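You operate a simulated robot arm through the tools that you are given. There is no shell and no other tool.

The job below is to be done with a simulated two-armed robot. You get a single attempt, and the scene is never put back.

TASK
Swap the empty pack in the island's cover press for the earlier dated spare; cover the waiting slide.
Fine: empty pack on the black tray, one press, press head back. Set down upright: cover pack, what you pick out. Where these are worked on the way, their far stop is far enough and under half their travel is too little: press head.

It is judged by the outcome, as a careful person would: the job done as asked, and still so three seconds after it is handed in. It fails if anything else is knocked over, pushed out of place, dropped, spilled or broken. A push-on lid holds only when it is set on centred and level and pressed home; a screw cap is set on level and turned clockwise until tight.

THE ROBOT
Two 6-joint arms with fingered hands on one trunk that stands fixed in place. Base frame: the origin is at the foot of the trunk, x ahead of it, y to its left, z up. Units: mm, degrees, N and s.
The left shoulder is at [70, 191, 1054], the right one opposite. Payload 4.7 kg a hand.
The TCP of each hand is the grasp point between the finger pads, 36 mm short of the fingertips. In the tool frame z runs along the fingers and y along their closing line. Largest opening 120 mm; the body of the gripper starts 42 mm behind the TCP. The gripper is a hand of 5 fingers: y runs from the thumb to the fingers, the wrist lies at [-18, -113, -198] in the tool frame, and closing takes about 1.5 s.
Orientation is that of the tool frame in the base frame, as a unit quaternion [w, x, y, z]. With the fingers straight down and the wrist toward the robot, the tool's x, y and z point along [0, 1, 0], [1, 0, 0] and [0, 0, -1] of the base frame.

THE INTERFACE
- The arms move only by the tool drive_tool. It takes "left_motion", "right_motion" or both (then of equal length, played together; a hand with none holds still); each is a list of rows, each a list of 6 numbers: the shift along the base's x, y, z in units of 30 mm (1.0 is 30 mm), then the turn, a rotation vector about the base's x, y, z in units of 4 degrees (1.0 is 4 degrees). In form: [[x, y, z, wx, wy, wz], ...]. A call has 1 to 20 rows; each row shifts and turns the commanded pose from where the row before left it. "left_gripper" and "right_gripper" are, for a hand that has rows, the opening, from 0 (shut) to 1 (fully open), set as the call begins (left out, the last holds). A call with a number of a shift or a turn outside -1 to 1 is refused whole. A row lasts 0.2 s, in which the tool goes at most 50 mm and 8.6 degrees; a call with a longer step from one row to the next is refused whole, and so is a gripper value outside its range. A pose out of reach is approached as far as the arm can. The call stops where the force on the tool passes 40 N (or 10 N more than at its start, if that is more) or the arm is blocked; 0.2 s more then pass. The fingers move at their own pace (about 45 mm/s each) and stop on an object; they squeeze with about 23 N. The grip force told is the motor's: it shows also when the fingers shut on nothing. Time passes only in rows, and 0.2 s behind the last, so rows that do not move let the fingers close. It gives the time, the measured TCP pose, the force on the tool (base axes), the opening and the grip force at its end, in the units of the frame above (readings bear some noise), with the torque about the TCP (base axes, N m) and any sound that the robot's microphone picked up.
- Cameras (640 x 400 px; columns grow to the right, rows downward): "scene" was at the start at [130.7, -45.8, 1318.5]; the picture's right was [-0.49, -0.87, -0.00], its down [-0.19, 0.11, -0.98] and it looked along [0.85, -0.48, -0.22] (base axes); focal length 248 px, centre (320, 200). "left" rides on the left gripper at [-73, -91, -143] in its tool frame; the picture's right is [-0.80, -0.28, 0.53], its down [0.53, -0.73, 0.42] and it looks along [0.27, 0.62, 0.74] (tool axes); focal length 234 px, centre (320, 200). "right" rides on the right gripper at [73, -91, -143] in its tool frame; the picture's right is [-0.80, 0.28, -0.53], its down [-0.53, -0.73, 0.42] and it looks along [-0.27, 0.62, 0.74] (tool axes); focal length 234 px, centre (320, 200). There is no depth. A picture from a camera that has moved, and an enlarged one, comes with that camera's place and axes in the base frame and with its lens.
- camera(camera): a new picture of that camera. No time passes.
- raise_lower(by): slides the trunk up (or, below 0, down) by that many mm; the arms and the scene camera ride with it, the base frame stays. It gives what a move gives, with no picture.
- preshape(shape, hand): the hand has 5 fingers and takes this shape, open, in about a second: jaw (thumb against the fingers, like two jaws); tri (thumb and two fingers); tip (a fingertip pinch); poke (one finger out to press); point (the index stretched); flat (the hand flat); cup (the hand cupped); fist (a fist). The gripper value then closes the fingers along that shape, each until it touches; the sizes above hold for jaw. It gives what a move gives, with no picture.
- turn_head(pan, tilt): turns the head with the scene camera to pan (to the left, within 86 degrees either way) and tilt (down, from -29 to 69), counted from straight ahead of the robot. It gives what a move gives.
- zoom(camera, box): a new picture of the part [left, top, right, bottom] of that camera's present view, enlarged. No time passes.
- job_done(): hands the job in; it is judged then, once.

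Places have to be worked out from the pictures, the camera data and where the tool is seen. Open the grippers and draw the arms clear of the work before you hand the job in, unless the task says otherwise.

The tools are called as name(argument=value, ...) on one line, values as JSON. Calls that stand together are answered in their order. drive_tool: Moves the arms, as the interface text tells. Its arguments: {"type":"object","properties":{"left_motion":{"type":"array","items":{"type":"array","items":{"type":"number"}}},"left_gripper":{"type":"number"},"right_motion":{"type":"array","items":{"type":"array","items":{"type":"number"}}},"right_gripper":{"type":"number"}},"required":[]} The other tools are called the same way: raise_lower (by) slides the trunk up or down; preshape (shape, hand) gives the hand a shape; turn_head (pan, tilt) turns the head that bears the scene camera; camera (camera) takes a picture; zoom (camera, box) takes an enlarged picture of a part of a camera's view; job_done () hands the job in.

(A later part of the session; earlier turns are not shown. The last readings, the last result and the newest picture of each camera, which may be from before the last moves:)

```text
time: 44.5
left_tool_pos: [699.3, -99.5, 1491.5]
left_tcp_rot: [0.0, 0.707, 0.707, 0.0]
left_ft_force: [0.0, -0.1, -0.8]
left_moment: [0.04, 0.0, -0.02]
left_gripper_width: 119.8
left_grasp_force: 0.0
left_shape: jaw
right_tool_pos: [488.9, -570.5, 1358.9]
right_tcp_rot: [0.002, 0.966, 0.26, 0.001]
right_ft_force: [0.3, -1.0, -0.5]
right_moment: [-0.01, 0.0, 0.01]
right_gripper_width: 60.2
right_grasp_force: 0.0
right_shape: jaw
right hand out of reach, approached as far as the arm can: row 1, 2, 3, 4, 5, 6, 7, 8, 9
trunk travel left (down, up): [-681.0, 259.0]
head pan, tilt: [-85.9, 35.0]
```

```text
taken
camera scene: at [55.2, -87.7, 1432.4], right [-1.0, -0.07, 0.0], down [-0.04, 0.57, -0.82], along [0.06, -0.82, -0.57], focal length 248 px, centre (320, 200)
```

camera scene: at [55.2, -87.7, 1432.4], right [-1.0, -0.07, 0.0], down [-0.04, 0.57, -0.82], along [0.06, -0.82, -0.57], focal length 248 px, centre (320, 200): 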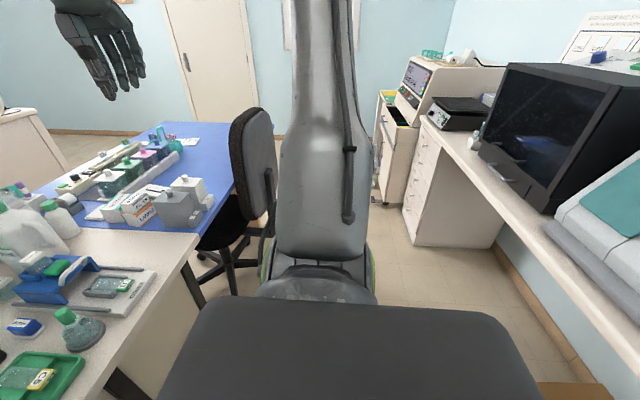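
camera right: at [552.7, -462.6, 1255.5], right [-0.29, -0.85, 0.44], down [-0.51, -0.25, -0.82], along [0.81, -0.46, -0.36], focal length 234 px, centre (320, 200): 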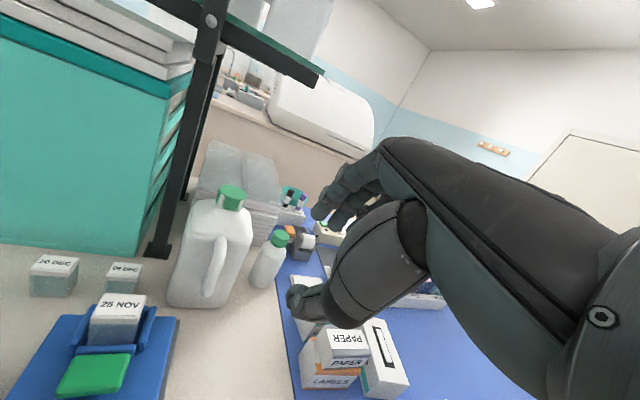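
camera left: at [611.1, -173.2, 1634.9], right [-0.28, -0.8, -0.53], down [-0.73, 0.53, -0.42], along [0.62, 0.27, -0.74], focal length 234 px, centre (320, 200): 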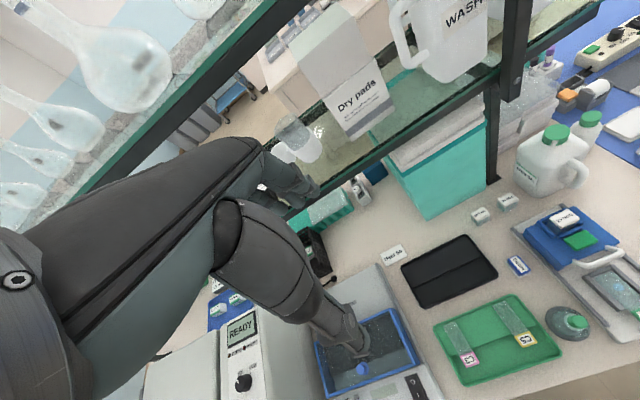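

The wrist keeps stopping at azimuth −40° regardless of hand orientation. Perhaps the left arm, which is crossed over to the right side, matters; I move the left hand back to its own side, staying clear of the shelves.

drive_tool(left_motion=[[-0.3, 1, 0, 0, 0, 0], [-0.3, 1, 0, 0, 0, 0], [-0.3, 1, 0, 0, 0, 0], [-0.3, 1, 0, 0, 0, 0], [-0.3, 1, 0, 0, 0, 0], [-0.3, 1, 0, 0, 0, 0], [-0.3, 1, 0, 0, 0, 0], [-0.3, 1, 0, 0, 0, 0], [-0.3, 1, 0, 0, 0, 0], [-0.3, 1, 0, 0, 0, 0], [-0.3, 1, 0, 0, 0, 0], [-0.3, 1, 0, 0, 0, 0], [0, 0, 0, 0, 0, 0]])

drive_tool(right_motion=[[0, 0, 0, 0, 0, 1], [0, 0, 0, 0, 0, 1], [0, 0, 0, 0, 0, 1], [0, 0, 0, 0, 0, 1], [0, 0, 0, 0, 0, 1], [0, 0, 0, 0, 0, 1], [0, 0, 0, 0, 0, 1], [0, 0, 0, 0, 0, 1], [0, 0, 0, 0, 0, 1], [0, 0, 0, 0, 0, 1], [1, 0.5, 0, 0, 0, 1], [1, 0.5, 0, 0, 0, 1], [1, 0.5, 0, 0, 0, 1], [1, 0.5, 0, 0, 0, 1], [1, 0.5, 0, 0, 0, 1], [0, 0, 0, 0, 0, 0]])

camera(camera="scene")

```text
time: 47.3
left_tool_pos: [718.6, 223.1, 1576.0]
left_tcp_rot: [-0.001, 0.707, 0.707, -0.001]
left_ft_force: [0.6, 0.4, 0.6]
left_moment: [-0.02, 0.04, 0.02]
left_gripper_width: 119.6
left_grasp_force: 0.0
left_shape: jaw
left hand out of reach, approached as far as the arm can: row 2, 3, 4, 5, 6, 7, 8, 9, 10, 11, 12
right_tool_pos: [489.8, -570.3, 1358.3]
right_tcp_rot: [0.0, 0.966, 0.26, 0.001]
right_ft_force: [-0.2, 0.0, -0.1]
right_moment: [0.01, 0.0, 0.01]
right_gripper_width: 60.1
right_grasp_force: 0.1
right_shape: jaw
trunk travel left (down, up): [-681.0, 259.0]
head pan, tilt: [-85.9, 35.0]
```

```text
time: 50.7
left_tool_pos: [717.9, 222.8, 1576.6]
left_tcp_rot: [-0.001, 0.706, 0.708, 0.0]
left_ft_force: [0.5, -0.4, -0.2]
left_moment: [0.0, 0.02, 0.0]
left_gripper_width: 119.6
left_grasp_force: 0.0
left_shape: jaw
right_tool_pos: [583.6, -525.1, 1337.5]
right_tcp_rot: [0.001, 0.707, 0.708, 0.002]
right_ft_force: [0.1, 0.5, -0.7]
right_moment: [0.01, 0.01, 0.01]
right_gripper_width: 60.2
right_grasp_force: 0.0
right_shape: jaw
right hand out of reach, approached as far as the arm can: row 13, 14, 15
trunk travel left (down, up): [-681.0, 259.0]
head pan, tilt: [-85.9, 35.0]
```

```text
taken
camera scene: at [55.6, -88.0, 1432.3], right [-1.0, -0.07, 0.0], down [-0.04, 0.57, -0.82], along [0.06, -0.82, -0.57], focal length 248 px, centre (320, 200)
```

scene: 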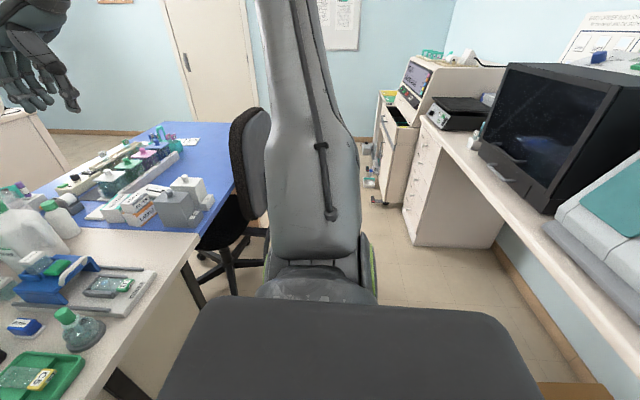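

The left arm is limited too (it slid outward and up). I look at the left arm's posture now.

turn_head(pan=50, tilt=0)

camera(camera="scene")

turn_head(pan=80, tilt=35)

camera(camera="scene")

```text
time: 52.8
left_tool_pos: [718.4, 222.7, 1577.1]
left_tcp_rot: [0.0, 0.707, 0.707, -0.001]
left_ft_force: [0.3, -0.2, 0.6]
left_moment: [0.02, 0.04, -0.04]
left_gripper_width: 119.7
left_grasp_force: 0.0
left_shape: jaw
right_tool_pos: [583.5, -526.3, 1336.5]
right_tcp_rot: [0.001, 0.707, 0.708, 0.002]
right_ft_force: [-0.2, 0.0, 0.4]
right_moment: [0.0, -0.02, -0.02]
right_gripper_width: 60.2
right_grasp_force: 0.1
right_shape: jaw
trunk travel left (down, up): [-681.0, 259.0]
head pan, tilt: [50.0, 0.0]
```

```text
taken
camera scene: at [107.4, 68.9, 1488.5], right [0.77, -0.64, 0.0], down [0.0, 0.0, -1.0], along [0.64, 0.77, 0.0], focal length 248 px, centre (320, 200)
```

scene: 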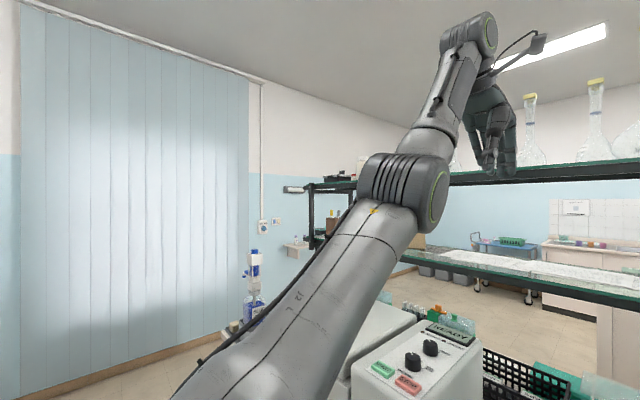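

```text
time: 53.9
left_tool_pos: [718.8, 224.3, 1577.1]
left_tcp_rot: [0.0, 0.707, 0.707, -0.001]
left_ft_force: [0.0, 0.5, 0.2]
left_moment: [-0.01, -0.04, 0.04]
left_gripper_width: 119.7
left_grasp_force: 0.0
left_shape: jaw
right_tool_pos: [583.6, -525.1, 1337.3]
right_tcp_rot: [0.001, 0.707, 0.707, 0.001]
right_ft_force: [0.2, 0.5, 0.1]
right_moment: [-0.03, -0.05, 0.02]
right_gripper_width: 60.2
right_grasp_force: 0.0
right_shape: jaw
trunk travel left (down, up): [-681.0, 259.0]
head pan, tilt: [80.0, 35.0]
```

```text
taken
camera scene: at [64.8, 86.7, 1432.4], right [0.98, -0.17, 0.0], down [-0.1, -0.56, -0.82], along [0.14, 0.81, -0.57], focal length 248 px, centre (320, 200)
```

scene: 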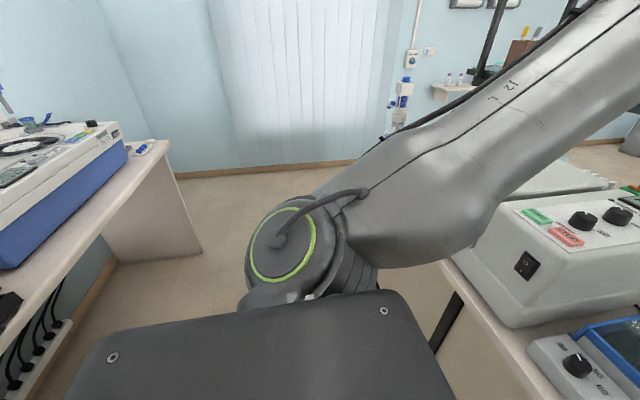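

I test the left arm's freedom by lowering it on its own side (staying well above the bench equipment), to learn what its working posture looks like.

drive_tool(left_motion=[[0, 0, -1, 0, 0, 0], [0, 0, -1, 0, 0, 0], [0, 0, -1, 0, 0, 0], [0, 0, -1, 0, 0, 0], [0, 0, -1, 0, 0, 0], [0, 0, -1, 0, 0, 0], [0, 0, -1, 0, 0, 0], [0, 0, -1, 0, 0, 0], [0, 0, 0, 0, 0, 0]])

camera(camera="scene")

```text
time: 55.9
left_tool_pos: [800.2, 222.1, 1375.6]
left_tcp_rot: [0.001, 0.707, 0.707, 0.001]
left_ft_force: [-0.8, -0.3, -0.5]
left_moment: [0.0, -0.01, -0.02]
left_gripper_width: 119.8
left_grasp_force: 0.2
left_shape: jaw
left hand out of reach, approached as far as the arm can: row 1, 2, 3, 4, 5, 6, 7, 8
right_tool_pos: [582.8, -525.8, 1337.0]
right_tcp_rot: [0.001, 0.707, 0.708, 0.002]
right_ft_force: [0.7, 0.3, -0.9]
right_moment: [-0.01, -0.01, -0.04]
right_gripper_width: 60.3
right_grasp_force: 0.0
right_shape: jaw
trunk travel left (down, up): [-681.0, 259.0]
head pan, tilt: [80.0, 35.0]
```

```text
taken
camera scene: at [63.9, 86.4, 1432.4], right [0.98, -0.17, 0.0], down [-0.1, -0.56, -0.82], along [0.14, 0.81, -0.57], focal length 248 px, centre (320, 200)
```

scene: 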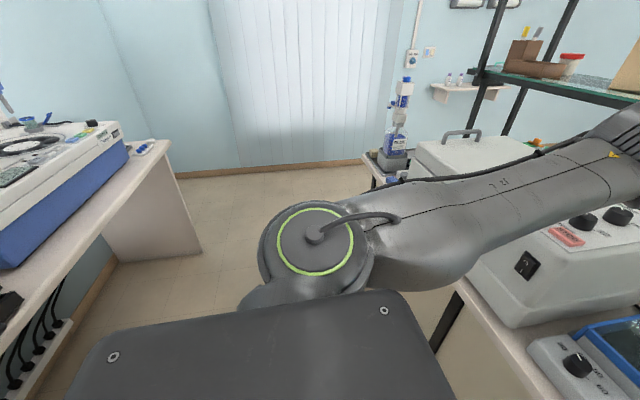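

I now suspect the right arm is in a shoulder-"flipped" configuration with the shoulder-lift at its limit. I return to the retracted pose and then move along the line that should let the shoulder unflip (forward, right and down).

drive_tool(right_motion=[[-1, 0.26, 0.37, 0, 0, 0], [-1, 0.26, 0.37, 0, 0, 0], [-1, 0.26, 0.37, 0, 0, 0], [-1, 0.26, 0.37, 0, 0, 0], [-1, 0.26, 0.37, 0, 0, 0], [-1, 0.26, 0.37, 0, 0, 0], [-1, 0.26, 0.37, 0, 0, 0], [-1, 0.26, 0.37, 0, 0, 0], [-1, 0.26, 0.37, 0, 0, 0], [0, 0, 0, 0, 0, 0]])

drive_tool(right_motion=[[0.8, -0.65, -0.65, 0, 0, 0], [0.8, -0.65, -0.65, 0, 0, 0], [0.8, -0.65, -0.65, 0, 0, 0], [0.8, -0.65, -0.65, 0, 0, 0], [0.8, -0.65, -0.65, 0, 0, 0], [0.8, -0.65, -0.65, 0, 0, 0], [0, 0, 0, 0, 0, 0]])

turn_head(pan=-86, tilt=35)

camera(camera="scene")

```text
time: 58.0
left_tool_pos: [801.9, 222.0, 1375.2]
left_tcp_rot: [0.0, 0.707, 0.707, 0.0]
left_ft_force: [0.3, -0.3, 0.3]
left_moment: [0.0, -0.01, -0.01]
left_gripper_width: 120.0
left_grasp_force: 0.0
left_shape: jaw
right_tool_pos: [314.6, -457.6, 1435.8]
right_tcp_rot: [0.001, 0.707, 0.708, 0.0]
right_ft_force: [0.1, -0.7, 0.0]
right_moment: [-0.01, 0.02, 0.0]
right_gripper_width: 60.0
right_grasp_force: 0.1
right_shape: jaw
trunk travel left (down, up): [-681.0, 259.0]
head pan, tilt: [80.0, 35.0]
```

```text
time: 59.6
left_tool_pos: [800.4, 222.2, 1374.9]
left_tcp_rot: [0.001, 0.707, 0.707, 0.0]
left_ft_force: [0.3, 0.1, 0.4]
left_moment: [0.01, -0.03, 0.01]
left_gripper_width: 119.8
left_grasp_force: 0.1
left_shape: jaw
right_tool_pos: [477.7, -550.8, 1337.1]
right_tcp_rot: [0.002, 0.707, 0.708, 0.001]
right_ft_force: [-0.5, 0.3, -0.2]
right_moment: [-0.03, -0.04, -0.02]
right_gripper_width: 60.4
right_grasp_force: 0.1
right_shape: jaw
right hand out of reach, approached as far as the arm can: row 1, 2, 3, 4
trunk travel left (down, up): [-681.0, 259.0]
head pan, tilt: [80.0, 35.0]
```

```text
time: 62.2
left_tool_pos: [800.5, 222.2, 1375.9]
left_tcp_rot: [0.0, 0.707, 0.707, 0.001]
left_ft_force: [0.0, 0.1, 0.2]
left_moment: [-0.02, 0.0, -0.01]
left_gripper_width: 119.7
left_grasp_force: 0.1
left_shape: jaw
right_tool_pos: [480.0, -551.0, 1335.4]
right_tcp_rot: [0.0, 0.707, 0.707, 0.0]
right_ft_force: [-0.9, 0.3, -0.4]
right_moment: [0.04, -0.01, -0.01]
right_gripper_width: 60.2
right_grasp_force: 0.1
right_shape: jaw
trunk travel left (down, up): [-681.0, 259.0]
head pan, tilt: [-85.9, 35.0]
```

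```text
taken
camera scene: at [55.8, -87.9, 1432.3], right [-1.0, -0.07, 0.0], down [-0.04, 0.57, -0.82], along [0.06, -0.82, -0.57], focal length 248 px, centre (320, 200)
```

scene: 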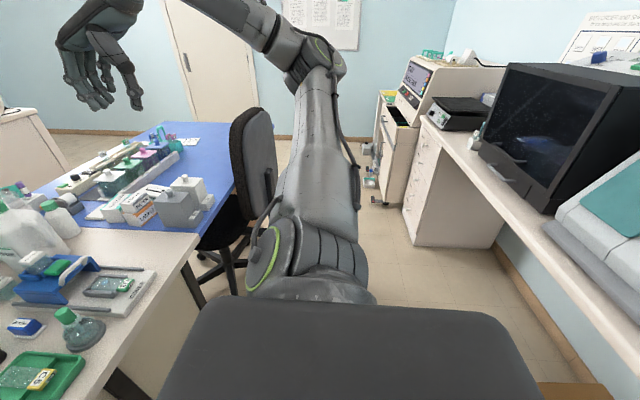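

Rows 1–4 were flagged but then 5–6 were free, and the elbow posture looks different now. I try extending forward from here.

drive_tool(right_motion=[[1, 0, 0, 0, 0, 0], [1, 0, 0, 0, 0, 0], [1, 0, 0, 0, 0, 0], [1, 0.2, 0, 0, 0, 0], [1, 0.4, 0, 0, 0, 0], [1, 0.4, 0, 0, 0, 0], [0, 0, 0, 0, 0, 0]])

camera(camera="scene")

```text
time: 63.8
left_tool_pos: [801.2, 222.8, 1376.0]
left_tcp_rot: [0.001, 0.708, 0.707, -0.001]
left_ft_force: [-0.6, -0.7, -0.5]
left_moment: [0.02, -0.03, -0.01]
left_gripper_width: 119.5
left_grasp_force: 0.0
left_shape: jaw
right_tool_pos: [658.1, -532.3, 1322.6]
right_tcp_rot: [0.001, 0.706, 0.708, 0.005]
right_ft_force: [-0.4, -0.2, -0.4]
right_moment: [0.03, -0.04, 0.03]
right_gripper_width: 59.9
right_grasp_force: 0.0
right_shape: jaw
right hand out of reach, approached as far as the arm can: row 5, 6
trunk travel left (down, up): [-681.0, 259.0]
head pan, tilt: [-85.9, 35.0]
```

```text
taken
camera scene: at [55.2, -88.4, 1432.3], right [-1.0, -0.07, 0.0], down [-0.04, 0.57, -0.82], along [0.06, -0.82, -0.57], focal length 248 px, centre (320, 200)
```

scene: 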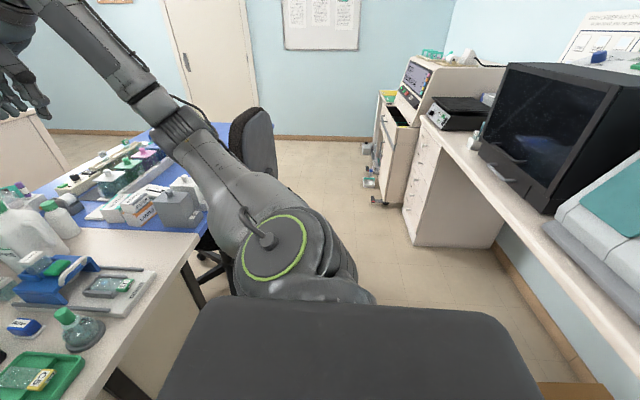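

The arm has unflipped: the upper arm now leans forward and the old limit is passed. I continue toward the press area, moving down and forward.

drive_tool(right_motion=[[0.3, 0.3, -1, 0, 0, 0], [0.3, 0.3, -1, 0, 0, 0], [0.3, 0.3, -1, 0, 0, 0], [0.3, 0.3, -1, 0, 0, 0], [0.3, 0.3, -1, 0, 0, 0], [0, 0, 0, 0, 0, 0]])

camera(camera="scene")

camera(camera="right")

```text
time: 65.2
left_tool_pos: [800.3, 222.8, 1374.8]
left_tcp_rot: [0.0, 0.707, 0.708, 0.0]
left_ft_force: [-0.2, 0.2, -1.5]
left_moment: [0.01, 0.0, 0.02]
left_gripper_width: 119.7
left_grasp_force: 0.1
left_shape: jaw
right_tool_pos: [701.2, -486.8, 1170.1]
right_tcp_rot: [0.001, 0.706, 0.708, 0.0]
right_ft_force: [0.0, 0.1, 0.2]
right_moment: [-0.02, -0.04, 0.01]
right_gripper_width: 60.2
right_grasp_force: 0.0
right_shape: jaw
trunk travel left (down, up): [-681.0, 259.0]
head pan, tilt: [-85.9, 35.0]
```

```text
taken
camera scene: at [55.3, -87.7, 1432.4], right [-1.0, -0.07, 0.0], down [-0.04, 0.57, -0.82], along [0.06, -0.82, -0.57], focal length 248 px, centre (320, 200)
```

scene: 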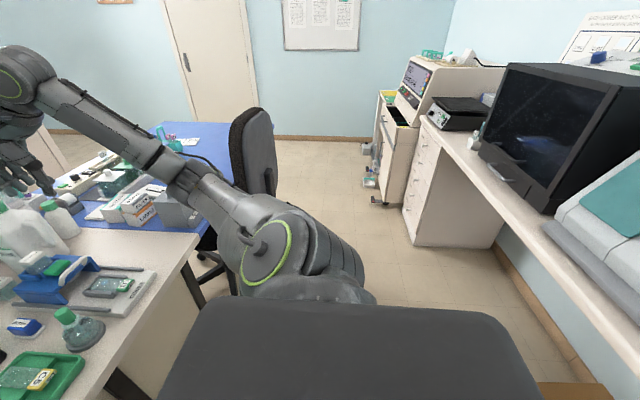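

```text
taken
camera right: at [610.1, -415.3, 1313.7], right [0.28, -0.8, 0.53], down [-0.73, -0.53, -0.43], along [0.62, -0.27, -0.74], focal length 234 px, centre (320, 200)
```

right: 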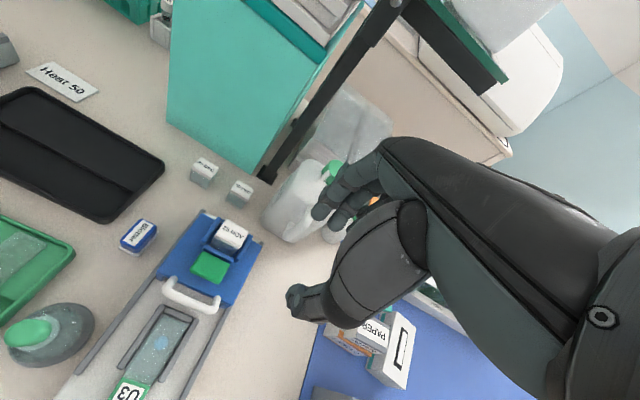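

The right arm now moves freely. I move it above the pack in the press at a safe height and take a close view.

drive_tool(right_motion=[[0.3, 0.5, -0.5, 0, 0, 0], [0.3, 0.5, -0.5, 0, 0, 0], [0, 0.4, -0.3, 0, 0, 0], [0, 0.4, -0.3, 0, 0, 0], [0, 0, 0, 0, 0, 0]])

camera(camera="right")

turn_head(pan=-32, tilt=35)

zoom(camera="scene", box=[200, 100, 440, 250])

```text
time: 66.4
left_tool_pos: [801.8, 221.8, 1375.5]
left_tcp_rot: [0.001, 0.707, 0.707, 0.0]
left_ft_force: [-0.4, 0.1, -0.2]
left_moment: [-0.01, -0.03, 0.03]
left_gripper_width: 119.7
left_grasp_force: 0.2
left_shape: jaw
right_tool_pos: [722.0, -431.3, 1121.7]
right_tcp_rot: [0.001, 0.707, 0.707, 0.001]
right_ft_force: [0.2, -0.1, -0.7]
right_moment: [-0.01, -0.01, 0.02]
right_gripper_width: 60.2
right_grasp_force: 0.1
right_shape: jaw
trunk travel left (down, up): [-681.0, 259.0]
head pan, tilt: [-85.9, 35.0]
```

```text
taken
camera right: at [629.4, -360.5, 1265.0], right [0.28, -0.8, 0.53], down [-0.73, -0.53, -0.43], along [0.62, -0.27, -0.74], focal length 234 px, centre (320, 200)
```

right: 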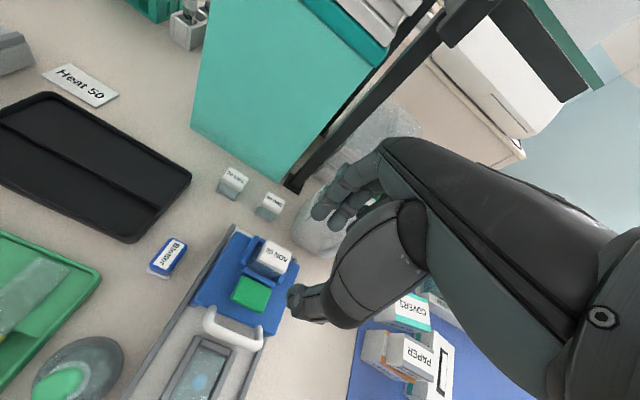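

```text
time: 67.6
left_tool_pos: [801.0, 222.3, 1374.3]
left_tcp_rot: [0.0, 0.707, 0.707, 0.0]
left_ft_force: [1.2, -0.3, -0.2]
left_moment: [-0.02, 0.0, -0.02]
left_gripper_width: 119.6
left_grasp_force: 0.0
left_shape: jaw
right_tool_pos: [720.6, -432.4, 1121.5]
right_tcp_rot: [0.0, 0.706, 0.708, 0.0]
right_ft_force: [0.4, -0.1, 0.0]
right_moment: [0.03, -0.01, 0.0]
right_gripper_width: 60.2
right_grasp_force: 0.2
right_shape: jaw
trunk travel left (down, up): [-681.0, 259.0]
head pan, tilt: [-32.0, 35.0]
```

```text
2.67 times, centred on (320, 175) of scene
camera zoom: at [124.2, -46.7, 1432.3], right [-0.53, -0.85, 0.0], down [-0.49, 0.3, -0.82], along [0.69, -0.43, -0.57], focal length 660 px, centre (320, 267)
```

zoom: 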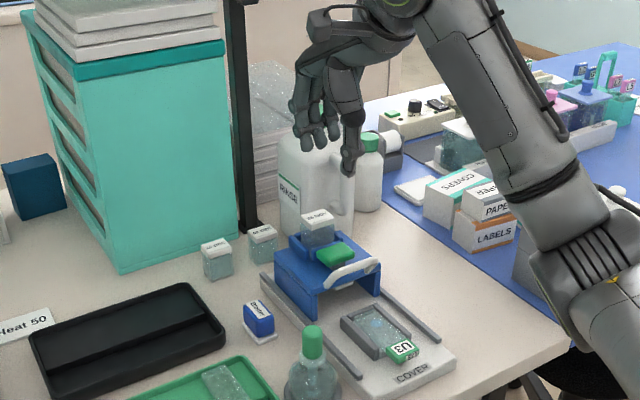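

Now I zoom in on the press and packs from the hand camera for precise positions.

zoom(camera="right", box=[140, 150, 320, 330])

zoom(camera="scene", box=[280, 165, 400, 240])

```text
2.22 times, centred on (230, 240) of right
camera zoom: at [629.7, -360.5, 1265.2], right [0.28, -0.8, 0.53], down [-0.73, -0.53, -0.43], along [0.62, -0.27, -0.74], focal length 520 px, centre (520, 111)
```

zoom: 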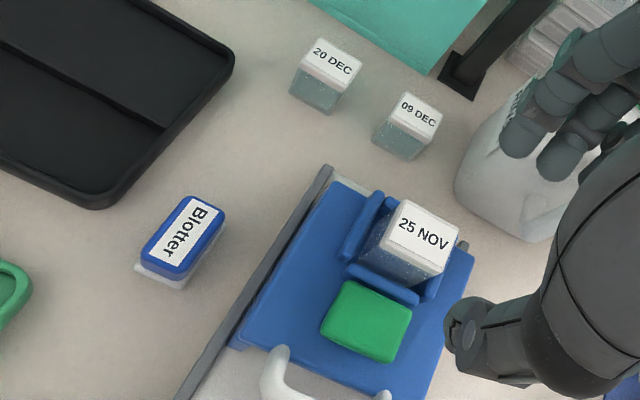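

```text
5.33 times, centred on (340, 202) of scene
camera zoom: at [124.2, -46.7, 1432.3], right [-0.53, -0.85, 0.0], down [-0.49, 0.3, -0.82], along [0.69, -0.43, -0.57], focal length 1320 px, centre (213, 187)
```

zoom: 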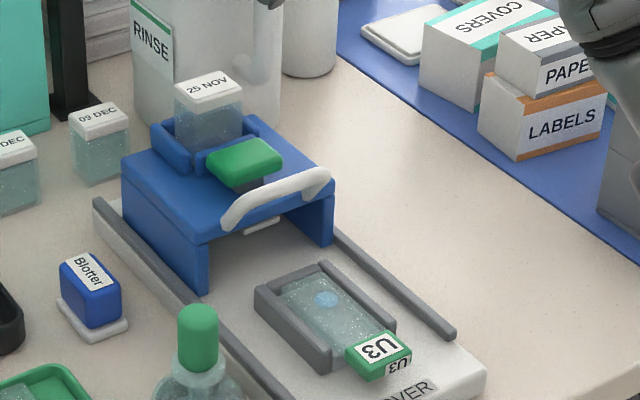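

From two views: pack in press top ≈ (740,-428,1001), button top ≈ (701,-429,966), spare 09 DEC top ≈ (860,-407,919). I narrow the hand to about 50 mm and move above the 25 NOV pack for a check.

drive_tool(right_motion=[[0.3, 0.05, -0.5, 0, 0, 0], [0.3, 0.05, -0.5, 0, 0, 0], [0.05, 0.03, -0.5, 0, 0, 0], [0, 0, -0.5, 0, 0, 0], [0, 0, 0, 0, 0, 0]], right_gripper=0.42)

zoom(camera="right", box=[180, 120, 420, 360])

zoom(camera="scene", box=[260, 120, 420, 240])

```text
time: 68.8
left_tool_pos: [800.9, 222.5, 1374.7]
left_tcp_rot: [0.0, 0.707, 0.708, 0.001]
left_ft_force: [0.1, -0.2, 1.0]
left_moment: [-0.02, 0.02, -0.03]
left_gripper_width: 119.9
left_grasp_force: 0.1
left_shape: jaw
right_tool_pos: [740.5, -429.0, 1060.2]
right_tcp_rot: [0.001, 0.706, 0.708, 0.001]
right_ft_force: [-0.9, 0.1, 0.5]
right_moment: [-0.02, 0.0, -0.02]
right_gripper_width: 50.9
right_grasp_force: 0.1
right_shape: jaw
trunk travel left (down, up): [-681.0, 259.0]
head pan, tilt: [-32.0, 35.0]
```

```text
1.67 times, centred on (300, 240) of right
camera zoom: at [648.7, -356.9, 1204.3], right [0.28, -0.8, 0.53], down [-0.73, -0.53, -0.43], along [0.62, -0.27, -0.74], focal length 390 px, centre (353, 133)
```

zoom: 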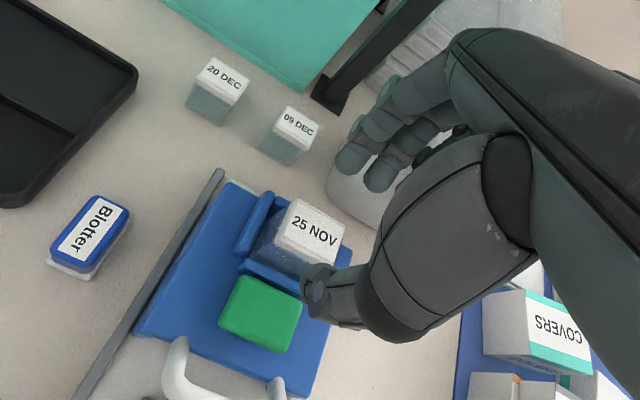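

```text
3.33 times, centred on (340, 180) of scene
camera zoom: at [124.2, -46.4, 1432.3], right [-0.53, -0.85, 0.0], down [-0.49, 0.3, -0.82], along [0.69, -0.43, -0.57], focal length 825 px, centre (253, 267)
```

zoom: 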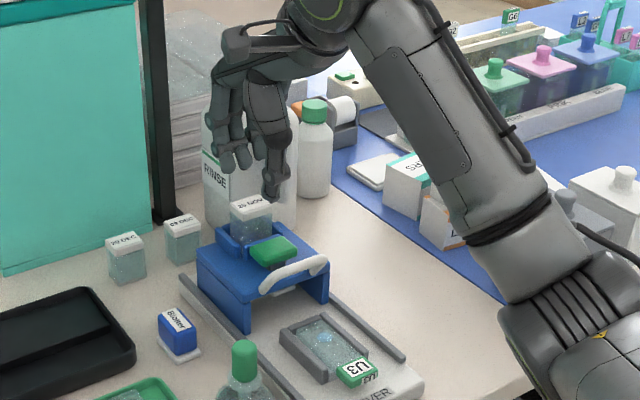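

The hand is centred over the 25 NOV pack. I descend so the fingertips stop at about z=979, above the cradle walls and button.

drive_tool(right_motion=[[0, 0, -0.5, 0, 0, 0], [0, 0, -0.5, 0, 0, 0], [0, 0, -0.5, 0, 0, 0], [0, 0, 0, 0, 0, 0]])

zoom(camera="right", box=[220, 160, 400, 340])

zoom(camera="scene", box=[290, 150, 390, 225])

```text
time: 69.8
left_tool_pos: [801.6, 222.7, 1374.9]
left_tcp_rot: [0.0, 0.707, 0.707, 0.0]
left_ft_force: [-0.6, 0.2, 0.4]
left_moment: [0.02, -0.01, -0.01]
left_gripper_width: 119.7
left_grasp_force: 0.1
left_shape: jaw
right_tool_pos: [742.3, -427.6, 1015.5]
right_tcp_rot: [0.001, 0.706, 0.708, 0.0]
right_ft_force: [0.1, -0.4, 1.3]
right_moment: [0.01, 0.01, 0.0]
right_gripper_width: 50.7
right_grasp_force: 0.0
right_shape: jaw
trunk travel left (down, up): [-681.0, 259.0]
head pan, tilt: [-32.0, 35.0]
```

```text
2.22 times, centred on (310, 250) of right
camera zoom: at [650.1, -356.5, 1158.8], right [0.28, -0.8, 0.53], down [-0.73, -0.53, -0.43], along [0.62, -0.26, -0.74], focal length 520 px, centre (342, 89)
```

zoom: 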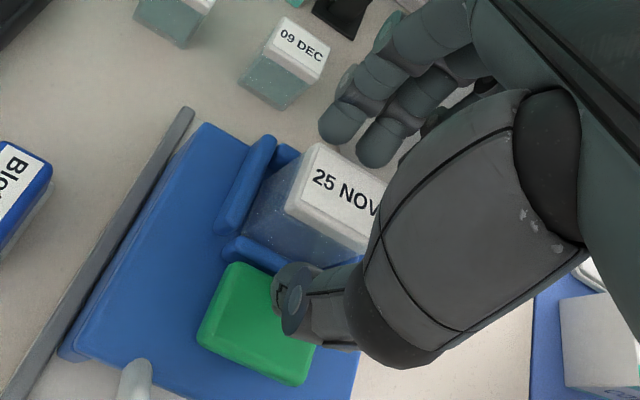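

```text
5.33 times, centred on (340, 188) of scene
camera zoom: at [124.2, -46.5, 1432.3], right [-0.53, -0.85, 0.0], down [-0.49, 0.3, -0.82], along [0.69, -0.43, -0.57], focal length 1320 px, centre (213, 267)
```

zoom: 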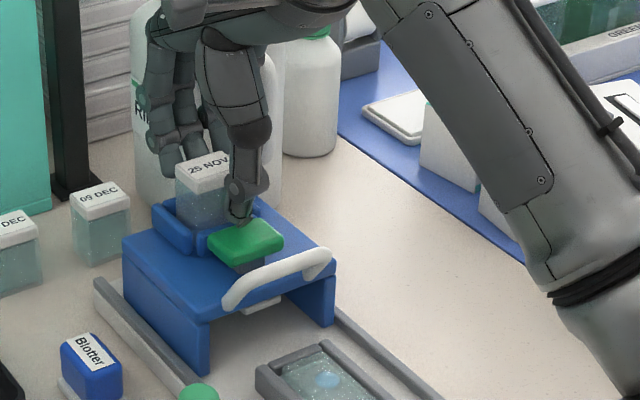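

Clearances look right: thumb tip is just above and behind the button edge with no contact force. I close the fingers on the pack.

drive_tool(right_motion=[[0, 0, 0, 0, 0, 0], [0, 0, 0, 0, 0, 0], [0, 0, 0, 0, 0, 0], [0, 0, 0, 0, 0, 0], [0, 0, 0, 0, 0, 0], [0, 0, 0, 0, 0, 0], [0, 0, 0, 0, 0, 0]], right_gripper=0)

zoom(camera="right", box=[220, 160, 400, 340])

zoom(camera="scene", box=[290, 150, 390, 225])

```text
time: 71.4
left_tool_pos: [800.6, 222.6, 1374.6]
left_tcp_rot: [0.0, 0.706, 0.708, 0.0]
left_ft_force: [-0.3, -0.1, 0.2]
left_moment: [-0.04, 0.0, 0.02]
left_gripper_width: 119.7
left_grasp_force: 0.0
left_shape: jaw
right_tool_pos: [740.8, -427.9, 1016.5]
right_tcp_rot: [0.001, 0.706, 0.708, 0.001]
right_ft_force: [0.4, 0.3, 0.3]
right_moment: [0.0, -0.01, 0.0]
right_gripper_width: 23.3
right_grasp_force: 22.8
right_shape: jaw
trunk travel left (down, up): [-681.0, 259.0]
head pan, tilt: [-32.0, 35.0]
```

```text
2.22 times, centred on (310, 250) of right
camera zoom: at [650.2, -356.7, 1158.8], right [0.28, -0.8, 0.53], down [-0.73, -0.53, -0.43], along [0.62, -0.27, -0.74], focal length 520 px, centre (342, 89)
```

zoom: 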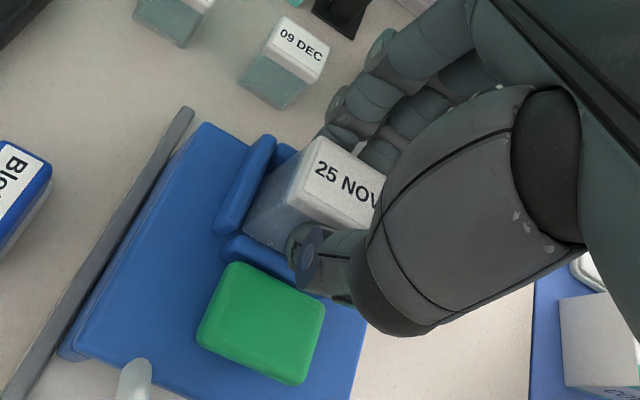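

```text
5.33 times, centred on (340, 188) of scene
camera zoom: at [124.4, -46.7, 1432.3], right [-0.53, -0.85, 0.0], down [-0.49, 0.3, -0.82], along [0.69, -0.43, -0.57], focal length 1320 px, centre (213, 267)
```

zoom: 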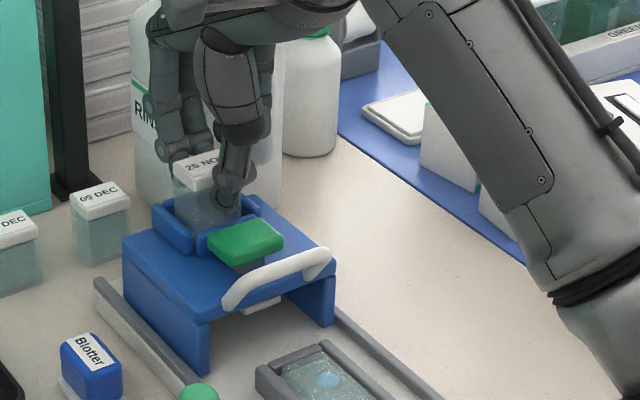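

Gripped at 23 mm with 22.8 N. I lift slowly straight up out of the cradle.

drive_tool(right_motion=[[0, 0, 0.2, 0, 0, 0], [0, 0, 0.3, 0, 0, 0], [0, 0, 0.3, 0, 0, 0], [0, 0, 0.4, 0, 0, 0], [0, 0, 0.5, 0, 0, 0], [0, 0, 0.5, 0, 0, 0], [0, 0, 0, 0, 0, 0]])

zoom(camera="right", box=[180, 120, 420, 360])

zoom(camera="scene", box=[270, 130, 390, 225])

```text
time: 73.0
left_tool_pos: [801.3, 222.4, 1374.9]
left_tcp_rot: [0.0, 0.707, 0.707, 0.0]
left_ft_force: [-0.9, 0.6, -0.1]
left_moment: [-0.01, 0.05, 0.0]
left_gripper_width: 119.8
left_grasp_force: 0.0
left_shape: jaw
right_tool_pos: [740.1, -428.1, 1083.3]
right_tcp_rot: [-0.001, 0.707, 0.707, 0.001]
right_ft_force: [-0.2, 0.3, -0.1]
right_moment: [0.0, -0.01, 0.02]
right_gripper_width: 23.2
right_grasp_force: 23.2
right_shape: jaw
trunk travel left (down, up): [-681.0, 259.0]
head pan, tilt: [-32.0, 35.0]
```

```text
1.67 times, centred on (300, 240) of right
camera zoom: at [649.7, -357.4, 1226.9], right [0.28, -0.8, 0.52], down [-0.73, -0.53, -0.43], along [0.62, -0.27, -0.74], focal length 390 px, centre (353, 133)
```

zoom: 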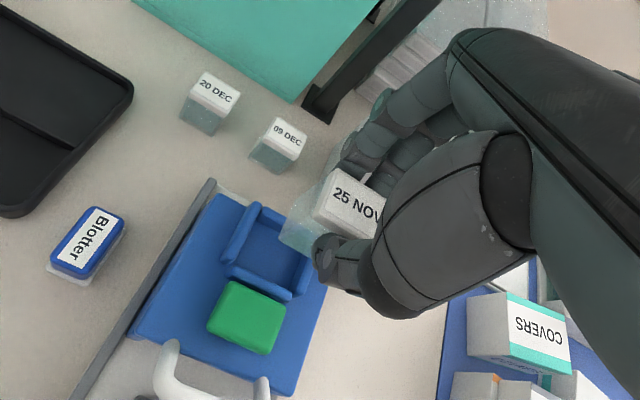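

```text
4.21 times, centred on (330, 178) of scene
camera zoom: at [124.5, -46.9, 1432.3], right [-0.53, -0.85, 0.0], down [-0.49, 0.3, -0.82], along [0.69, -0.43, -0.57], focal length 1042 px, centre (278, 295)
```

zoom: 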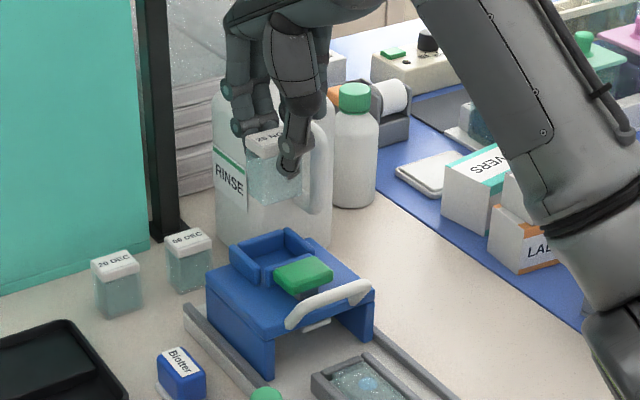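

The pack is out and the cradle is empty. I move left toward the black tray at this height and look at the tray's shape.

drive_tool(right_motion=[[0.3, 1, 0.1, 0, 0, 0], [0.3, 1, 0, 0, 0, 0], [0.3, 1, 0, 0, 0, 0], [0.3, 1, 0, 0, 0, 0], [0, 0, 0, 0, 0, 0]])

camera(camera="right")

zoom(camera="scene", box=[180, 130, 340, 250])

```text
time: 74.2
left_tool_pos: [801.0, 221.6, 1375.2]
left_tcp_rot: [0.001, 0.707, 0.707, 0.0]
left_ft_force: [0.5, -0.2, -0.6]
left_moment: [0.0, -0.01, 0.02]
left_gripper_width: 119.6
left_grasp_force: 0.0
left_shape: jaw
right_tool_pos: [778.2, -309.6, 1085.8]
right_tcp_rot: [0.0, 0.707, 0.707, 0.001]
right_ft_force: [-0.1, -0.6, -0.8]
right_moment: [0.03, -0.03, -0.03]
right_gripper_width: 23.1
right_grasp_force: 23.0
right_shape: jaw
trunk travel left (down, up): [-681.0, 259.0]
head pan, tilt: [-32.0, 35.0]
```

```text
taken
camera right: at [686.7, -238.2, 1229.5], right [0.28, -0.8, 0.52], down [-0.73, -0.53, -0.43], along [0.62, -0.26, -0.74], focal length 234 px, centre (320, 200)
```

right: 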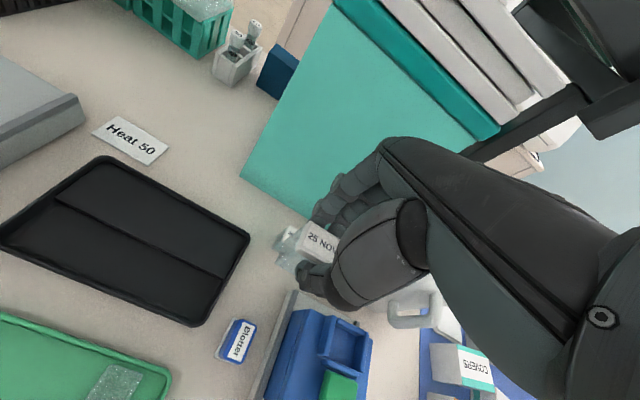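

```text
3.33 times, centred on (260, 190) of scene
camera zoom: at [124.0, -47.7, 1432.3], right [-0.53, -0.85, 0.0], down [-0.49, 0.3, -0.82], along [0.69, -0.43, -0.57], focal length 825 px, centre (520, 233)
```

zoom: 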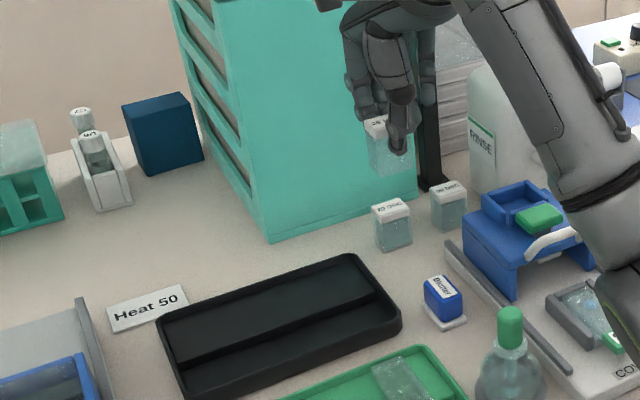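

The tray spans x 709–837, y −272…−69 with a step at x≈768; I'll set the pack on its flat back half at about (799,-235). I move above it and start down.

drive_tool(right_motion=[[0.35, 0.85, 0, 0, 0, 0], [0.35, 0.85, 0, 0, 0, 0], [0, 0.8, 0, 0, 0, 0], [0, 0, -1, 0, 0, 0], [0, 0, -1, 0, 0, 0], [0, 0, -1, 0, 0, 0], [0, 0, 0, 0, 0, 0]])

camera(camera="right")

zoom(camera="scene", box=[180, 130, 340, 250])

```text
time: 75.8
left_tool_pos: [800.3, 221.6, 1375.7]
left_tcp_rot: [0.0, 0.707, 0.707, 0.0]
left_ft_force: [0.4, 0.9, 0.5]
left_moment: [0.0, -0.01, -0.02]
left_gripper_width: 119.7
left_grasp_force: 0.0
left_shape: jaw
right_tool_pos: [799.8, -235.6, 997.3]
right_tcp_rot: [0.001, 0.706, 0.708, 0.001]
right_ft_force: [-0.1, 0.6, 0.2]
right_moment: [-0.04, 0.03, -0.02]
right_gripper_width: 23.1
right_grasp_force: 22.8
right_shape: jaw
trunk travel left (down, up): [-681.0, 259.0]
head pan, tilt: [-32.0, 35.0]
```

```text
taken
camera right: at [707.8, -163.0, 1140.7], right [0.28, -0.8, 0.53], down [-0.73, -0.53, -0.43], along [0.62, -0.26, -0.74], focal length 234 px, centre (320, 200)
```

right: 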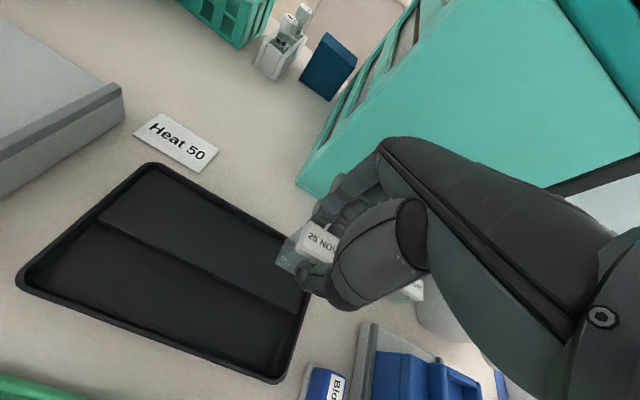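

```text
3.33 times, centred on (260, 190) of scene
camera zoom: at [124.3, -46.5, 1432.3], right [-0.53, -0.85, 0.0], down [-0.49, 0.3, -0.82], along [0.69, -0.43, -0.57], focal length 825 px, centre (520, 233)
```

zoom: 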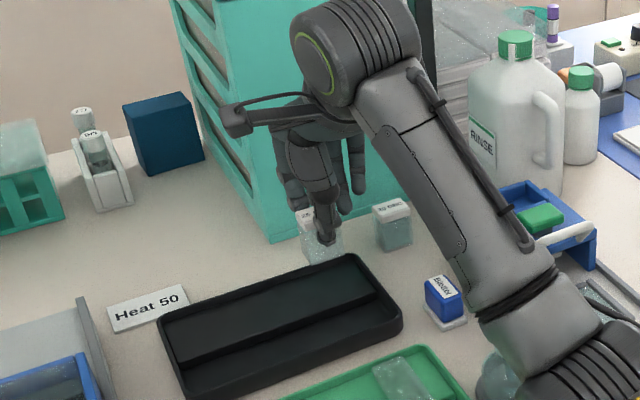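

The elbow hangs rather low over the flask and press, so I raise the trunk by 200 mm (the hand rides up with it) to gain clearance before lowering the hand to the tray.

raise_lower(by=200)

drive_tool(right_motion=[[0, 0, -1, 0, 0, 0], [0, 0, -1, 0, 0, 0], [0, 0, -1, 0, 0, 0], [0, 0, -1, 0, 0, 0], [0, 0, -1, 0, 0, 0], [0, 0, -1, 0, 0, 0], [0, 0, 0, 0, 0, 0]])

camera(camera="right")

camera(camera="scene")

```text
time: 78.0
left_tool_pos: [801.1, 222.3, 1573.1]
left_tcp_rot: [0.001, 0.707, 0.707, 0.0]
left_ft_force: [0.5, -1.0, 0.1]
left_moment: [0.01, -0.04, -0.03]
left_gripper_width: 119.7
left_grasp_force: 0.0
left_shape: jaw
right_tool_pos: [799.5, -233.9, 1196.4]
right_tcp_rot: [-0.001, 0.706, 0.708, 0.0]
right_ft_force: [0.4, -0.7, -0.9]
right_moment: [-0.02, -0.02, 0.01]
right_gripper_width: 23.0
right_grasp_force: 23.0
right_shape: jaw
trunk travel left (down, up): [-881.0, 59.0]
head pan, tilt: [-32.0, 35.0]
```

```text
time: 79.6
left_tool_pos: [801.5, 223.4, 1574.5]
left_tcp_rot: [0.0, 0.707, 0.707, 0.0]
left_ft_force: [0.5, -0.2, -0.2]
left_moment: [0.0, 0.02, 0.05]
left_gripper_width: 119.6
left_grasp_force: 0.1
left_shape: jaw
right_tool_pos: [798.6, -235.1, 1017.5]
right_tcp_rot: [0.001, 0.707, 0.708, 0.001]
right_ft_force: [-0.1, -0.6, -1.4]
right_moment: [-0.01, 0.01, -0.01]
right_gripper_width: 23.1
right_grasp_force: 23.1
right_shape: jaw
trunk travel left (down, up): [-881.0, 59.0]
head pan, tilt: [-32.0, 35.0]
```

```text
taken
camera right: at [708.2, -163.1, 1160.4], right [0.28, -0.8, 0.53], down [-0.73, -0.53, -0.43], along [0.62, -0.26, -0.74], focal length 234 px, centre (320, 200)
```

right: 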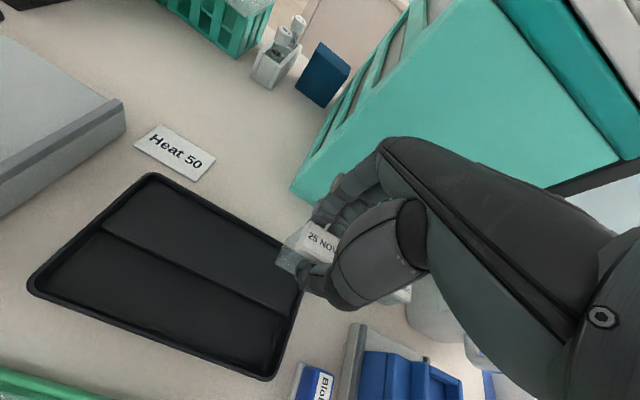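

```text
taken
camera scene: at [124.3, -46.4, 1632.3], right [-0.53, -0.85, 0.0], down [-0.49, 0.3, -0.82], along [0.69, -0.43, -0.57], focal length 248 px, centre (320, 200)
```

scene: 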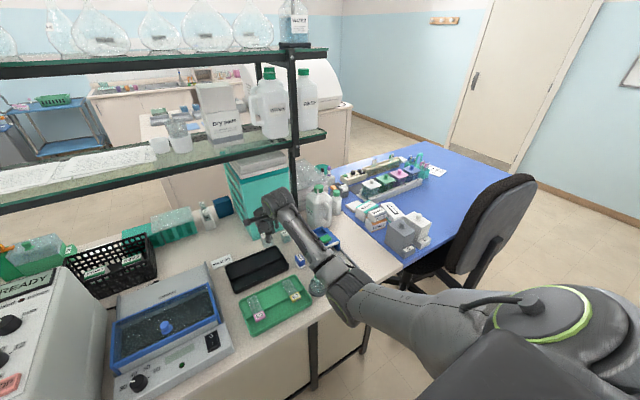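

The pack will land in the back half of the tray near its right end. I lower to just above the tray.

drive_tool(right_motion=[[0, 0, -1, 0, 0, 0], [0, 0, -0.7, 0, 0, 0], [0, 0, -0.4, 0, 0, 0], [0, 0, 0, 0, 0, 0]])

camera(camera="right")

zoom(camera="scene", box=[200, 200, 340, 305])

```text
time: 80.6
left_tool_pos: [799.2, 222.5, 1575.3]
left_tcp_rot: [0.001, 0.707, 0.707, 0.001]
left_ft_force: [-0.4, -0.6, -0.1]
left_moment: [0.03, 0.01, 0.0]
left_gripper_width: 119.8
left_grasp_force: 0.1
left_shape: jaw
right_tool_pos: [800.6, -234.3, 956.4]
right_tcp_rot: [0.001, 0.706, 0.708, 0.002]
right_ft_force: [-0.6, -0.4, 11.2]
right_moment: [-0.07, -0.11, 0.0]
right_gripper_width: 23.5
right_grasp_force: 23.3
right_shape: jaw
trunk travel left (down, up): [-881.0, 59.0]
head pan, tilt: [-32.0, 35.0]
```

```text
taken
camera right: at [708.1, -162.7, 1099.1], right [0.28, -0.8, 0.53], down [-0.73, -0.53, -0.43], along [0.63, -0.27, -0.73], focal length 234 px, centre (320, 200)
```

right: 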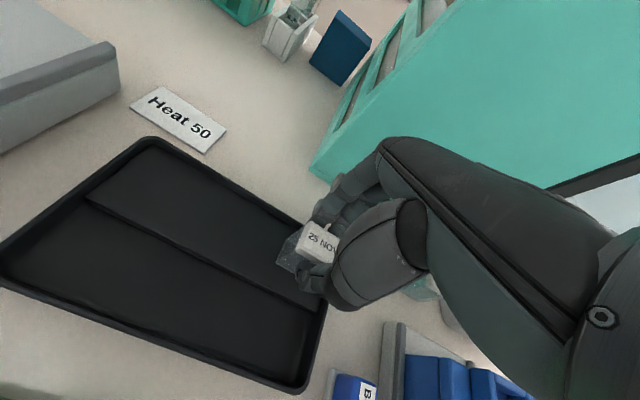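

```text
3.81 times, centred on (270, 252) of scene
camera zoom: at [123.0, -46.4, 1632.6], right [-0.53, -0.85, 0.0], down [-0.49, 0.3, -0.82], along [0.7, -0.43, -0.57], focal length 943 px, centre (510, 0)
```

zoom: 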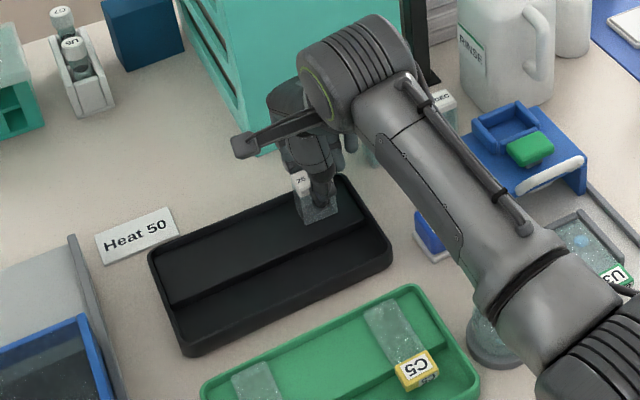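

Contact at TCP z≈956 with 11 N: the pack is standing on the tray's back half. I ease off slightly and open the fingers.

drive_tool(right_motion=[[0, 0, 0.05, 0, 0, 0], [0, 0, 0, 0, 0, 0]])

drive_tool(right_motion=[[0, 0, 0, 0, 0, 0], [0, 0, 0, 0, 0, 0], [0, 0, 0, 0, 0, 0], [0, 0, 0, 0, 0, 0], [0, 0, 0, 0, 0, 0]], right_gripper=0.42)

camera(camera="right")

zoom(camera="scene", box=[240, 220, 310, 270])

```text
time: 81.2
left_tool_pos: [800.6, 223.3, 1575.9]
left_tcp_rot: [0.001, 0.707, 0.707, 0.001]
left_ft_force: [0.1, 0.0, -1.4]
left_moment: [-0.02, -0.02, 0.01]
left_gripper_width: 119.8
left_grasp_force: 0.0
left_shape: jaw
right_tool_pos: [799.9, -233.2, 956.4]
right_tcp_rot: [0.001, 0.707, 0.708, 0.001]
right_ft_force: [1.8, -0.8, 8.6]
right_moment: [-0.03, -0.19, -0.03]
right_gripper_width: 23.5
right_grasp_force: 23.0
right_shape: jaw
trunk travel left (down, up): [-881.0, 59.0]
head pan, tilt: [-32.0, 35.0]
```

```text
time: 82.4
left_tool_pos: [801.8, 221.8, 1575.8]
left_tcp_rot: [0.0, 0.708, 0.707, 0.0]
left_ft_force: [0.1, -0.6, 0.3]
left_moment: [0.02, -0.05, 0.03]
left_gripper_width: 119.7
left_grasp_force: 0.1
left_shape: jaw
right_tool_pos: [799.8, -233.6, 955.0]
right_tcp_rot: [0.001, 0.706, 0.709, 0.0]
right_ft_force: [0.3, 1.1, 1.1]
right_moment: [0.0, -0.02, -0.03]
right_gripper_width: 50.2
right_grasp_force: 0.1
right_shape: jaw
trunk travel left (down, up): [-881.0, 59.0]
head pan, tilt: [-32.0, 35.0]
```

```text
taken
camera right: at [708.6, -162.6, 1098.5], right [0.28, -0.8, 0.53], down [-0.73, -0.53, -0.43], along [0.62, -0.27, -0.74], focal length 234 px, centre (320, 200)
```

right: 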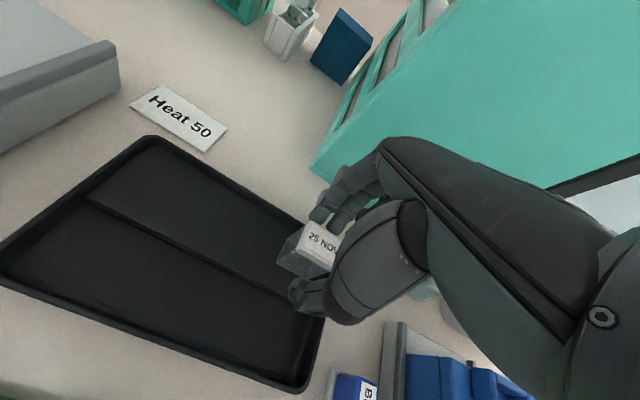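

```text
8.00 times, centred on (275, 245) of scene
camera zoom: at [124.6, -46.5, 1632.3], right [-0.53, -0.85, 0.0], down [-0.49, 0.3, -0.82], along [0.69, -0.43, -0.57], focal length 1980 px, centre (680, -160)
```

zoom: 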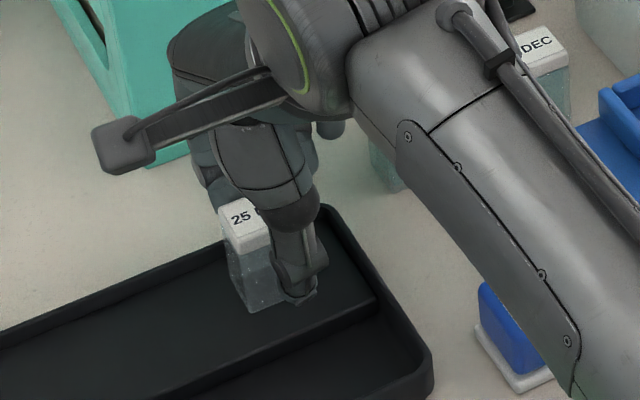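

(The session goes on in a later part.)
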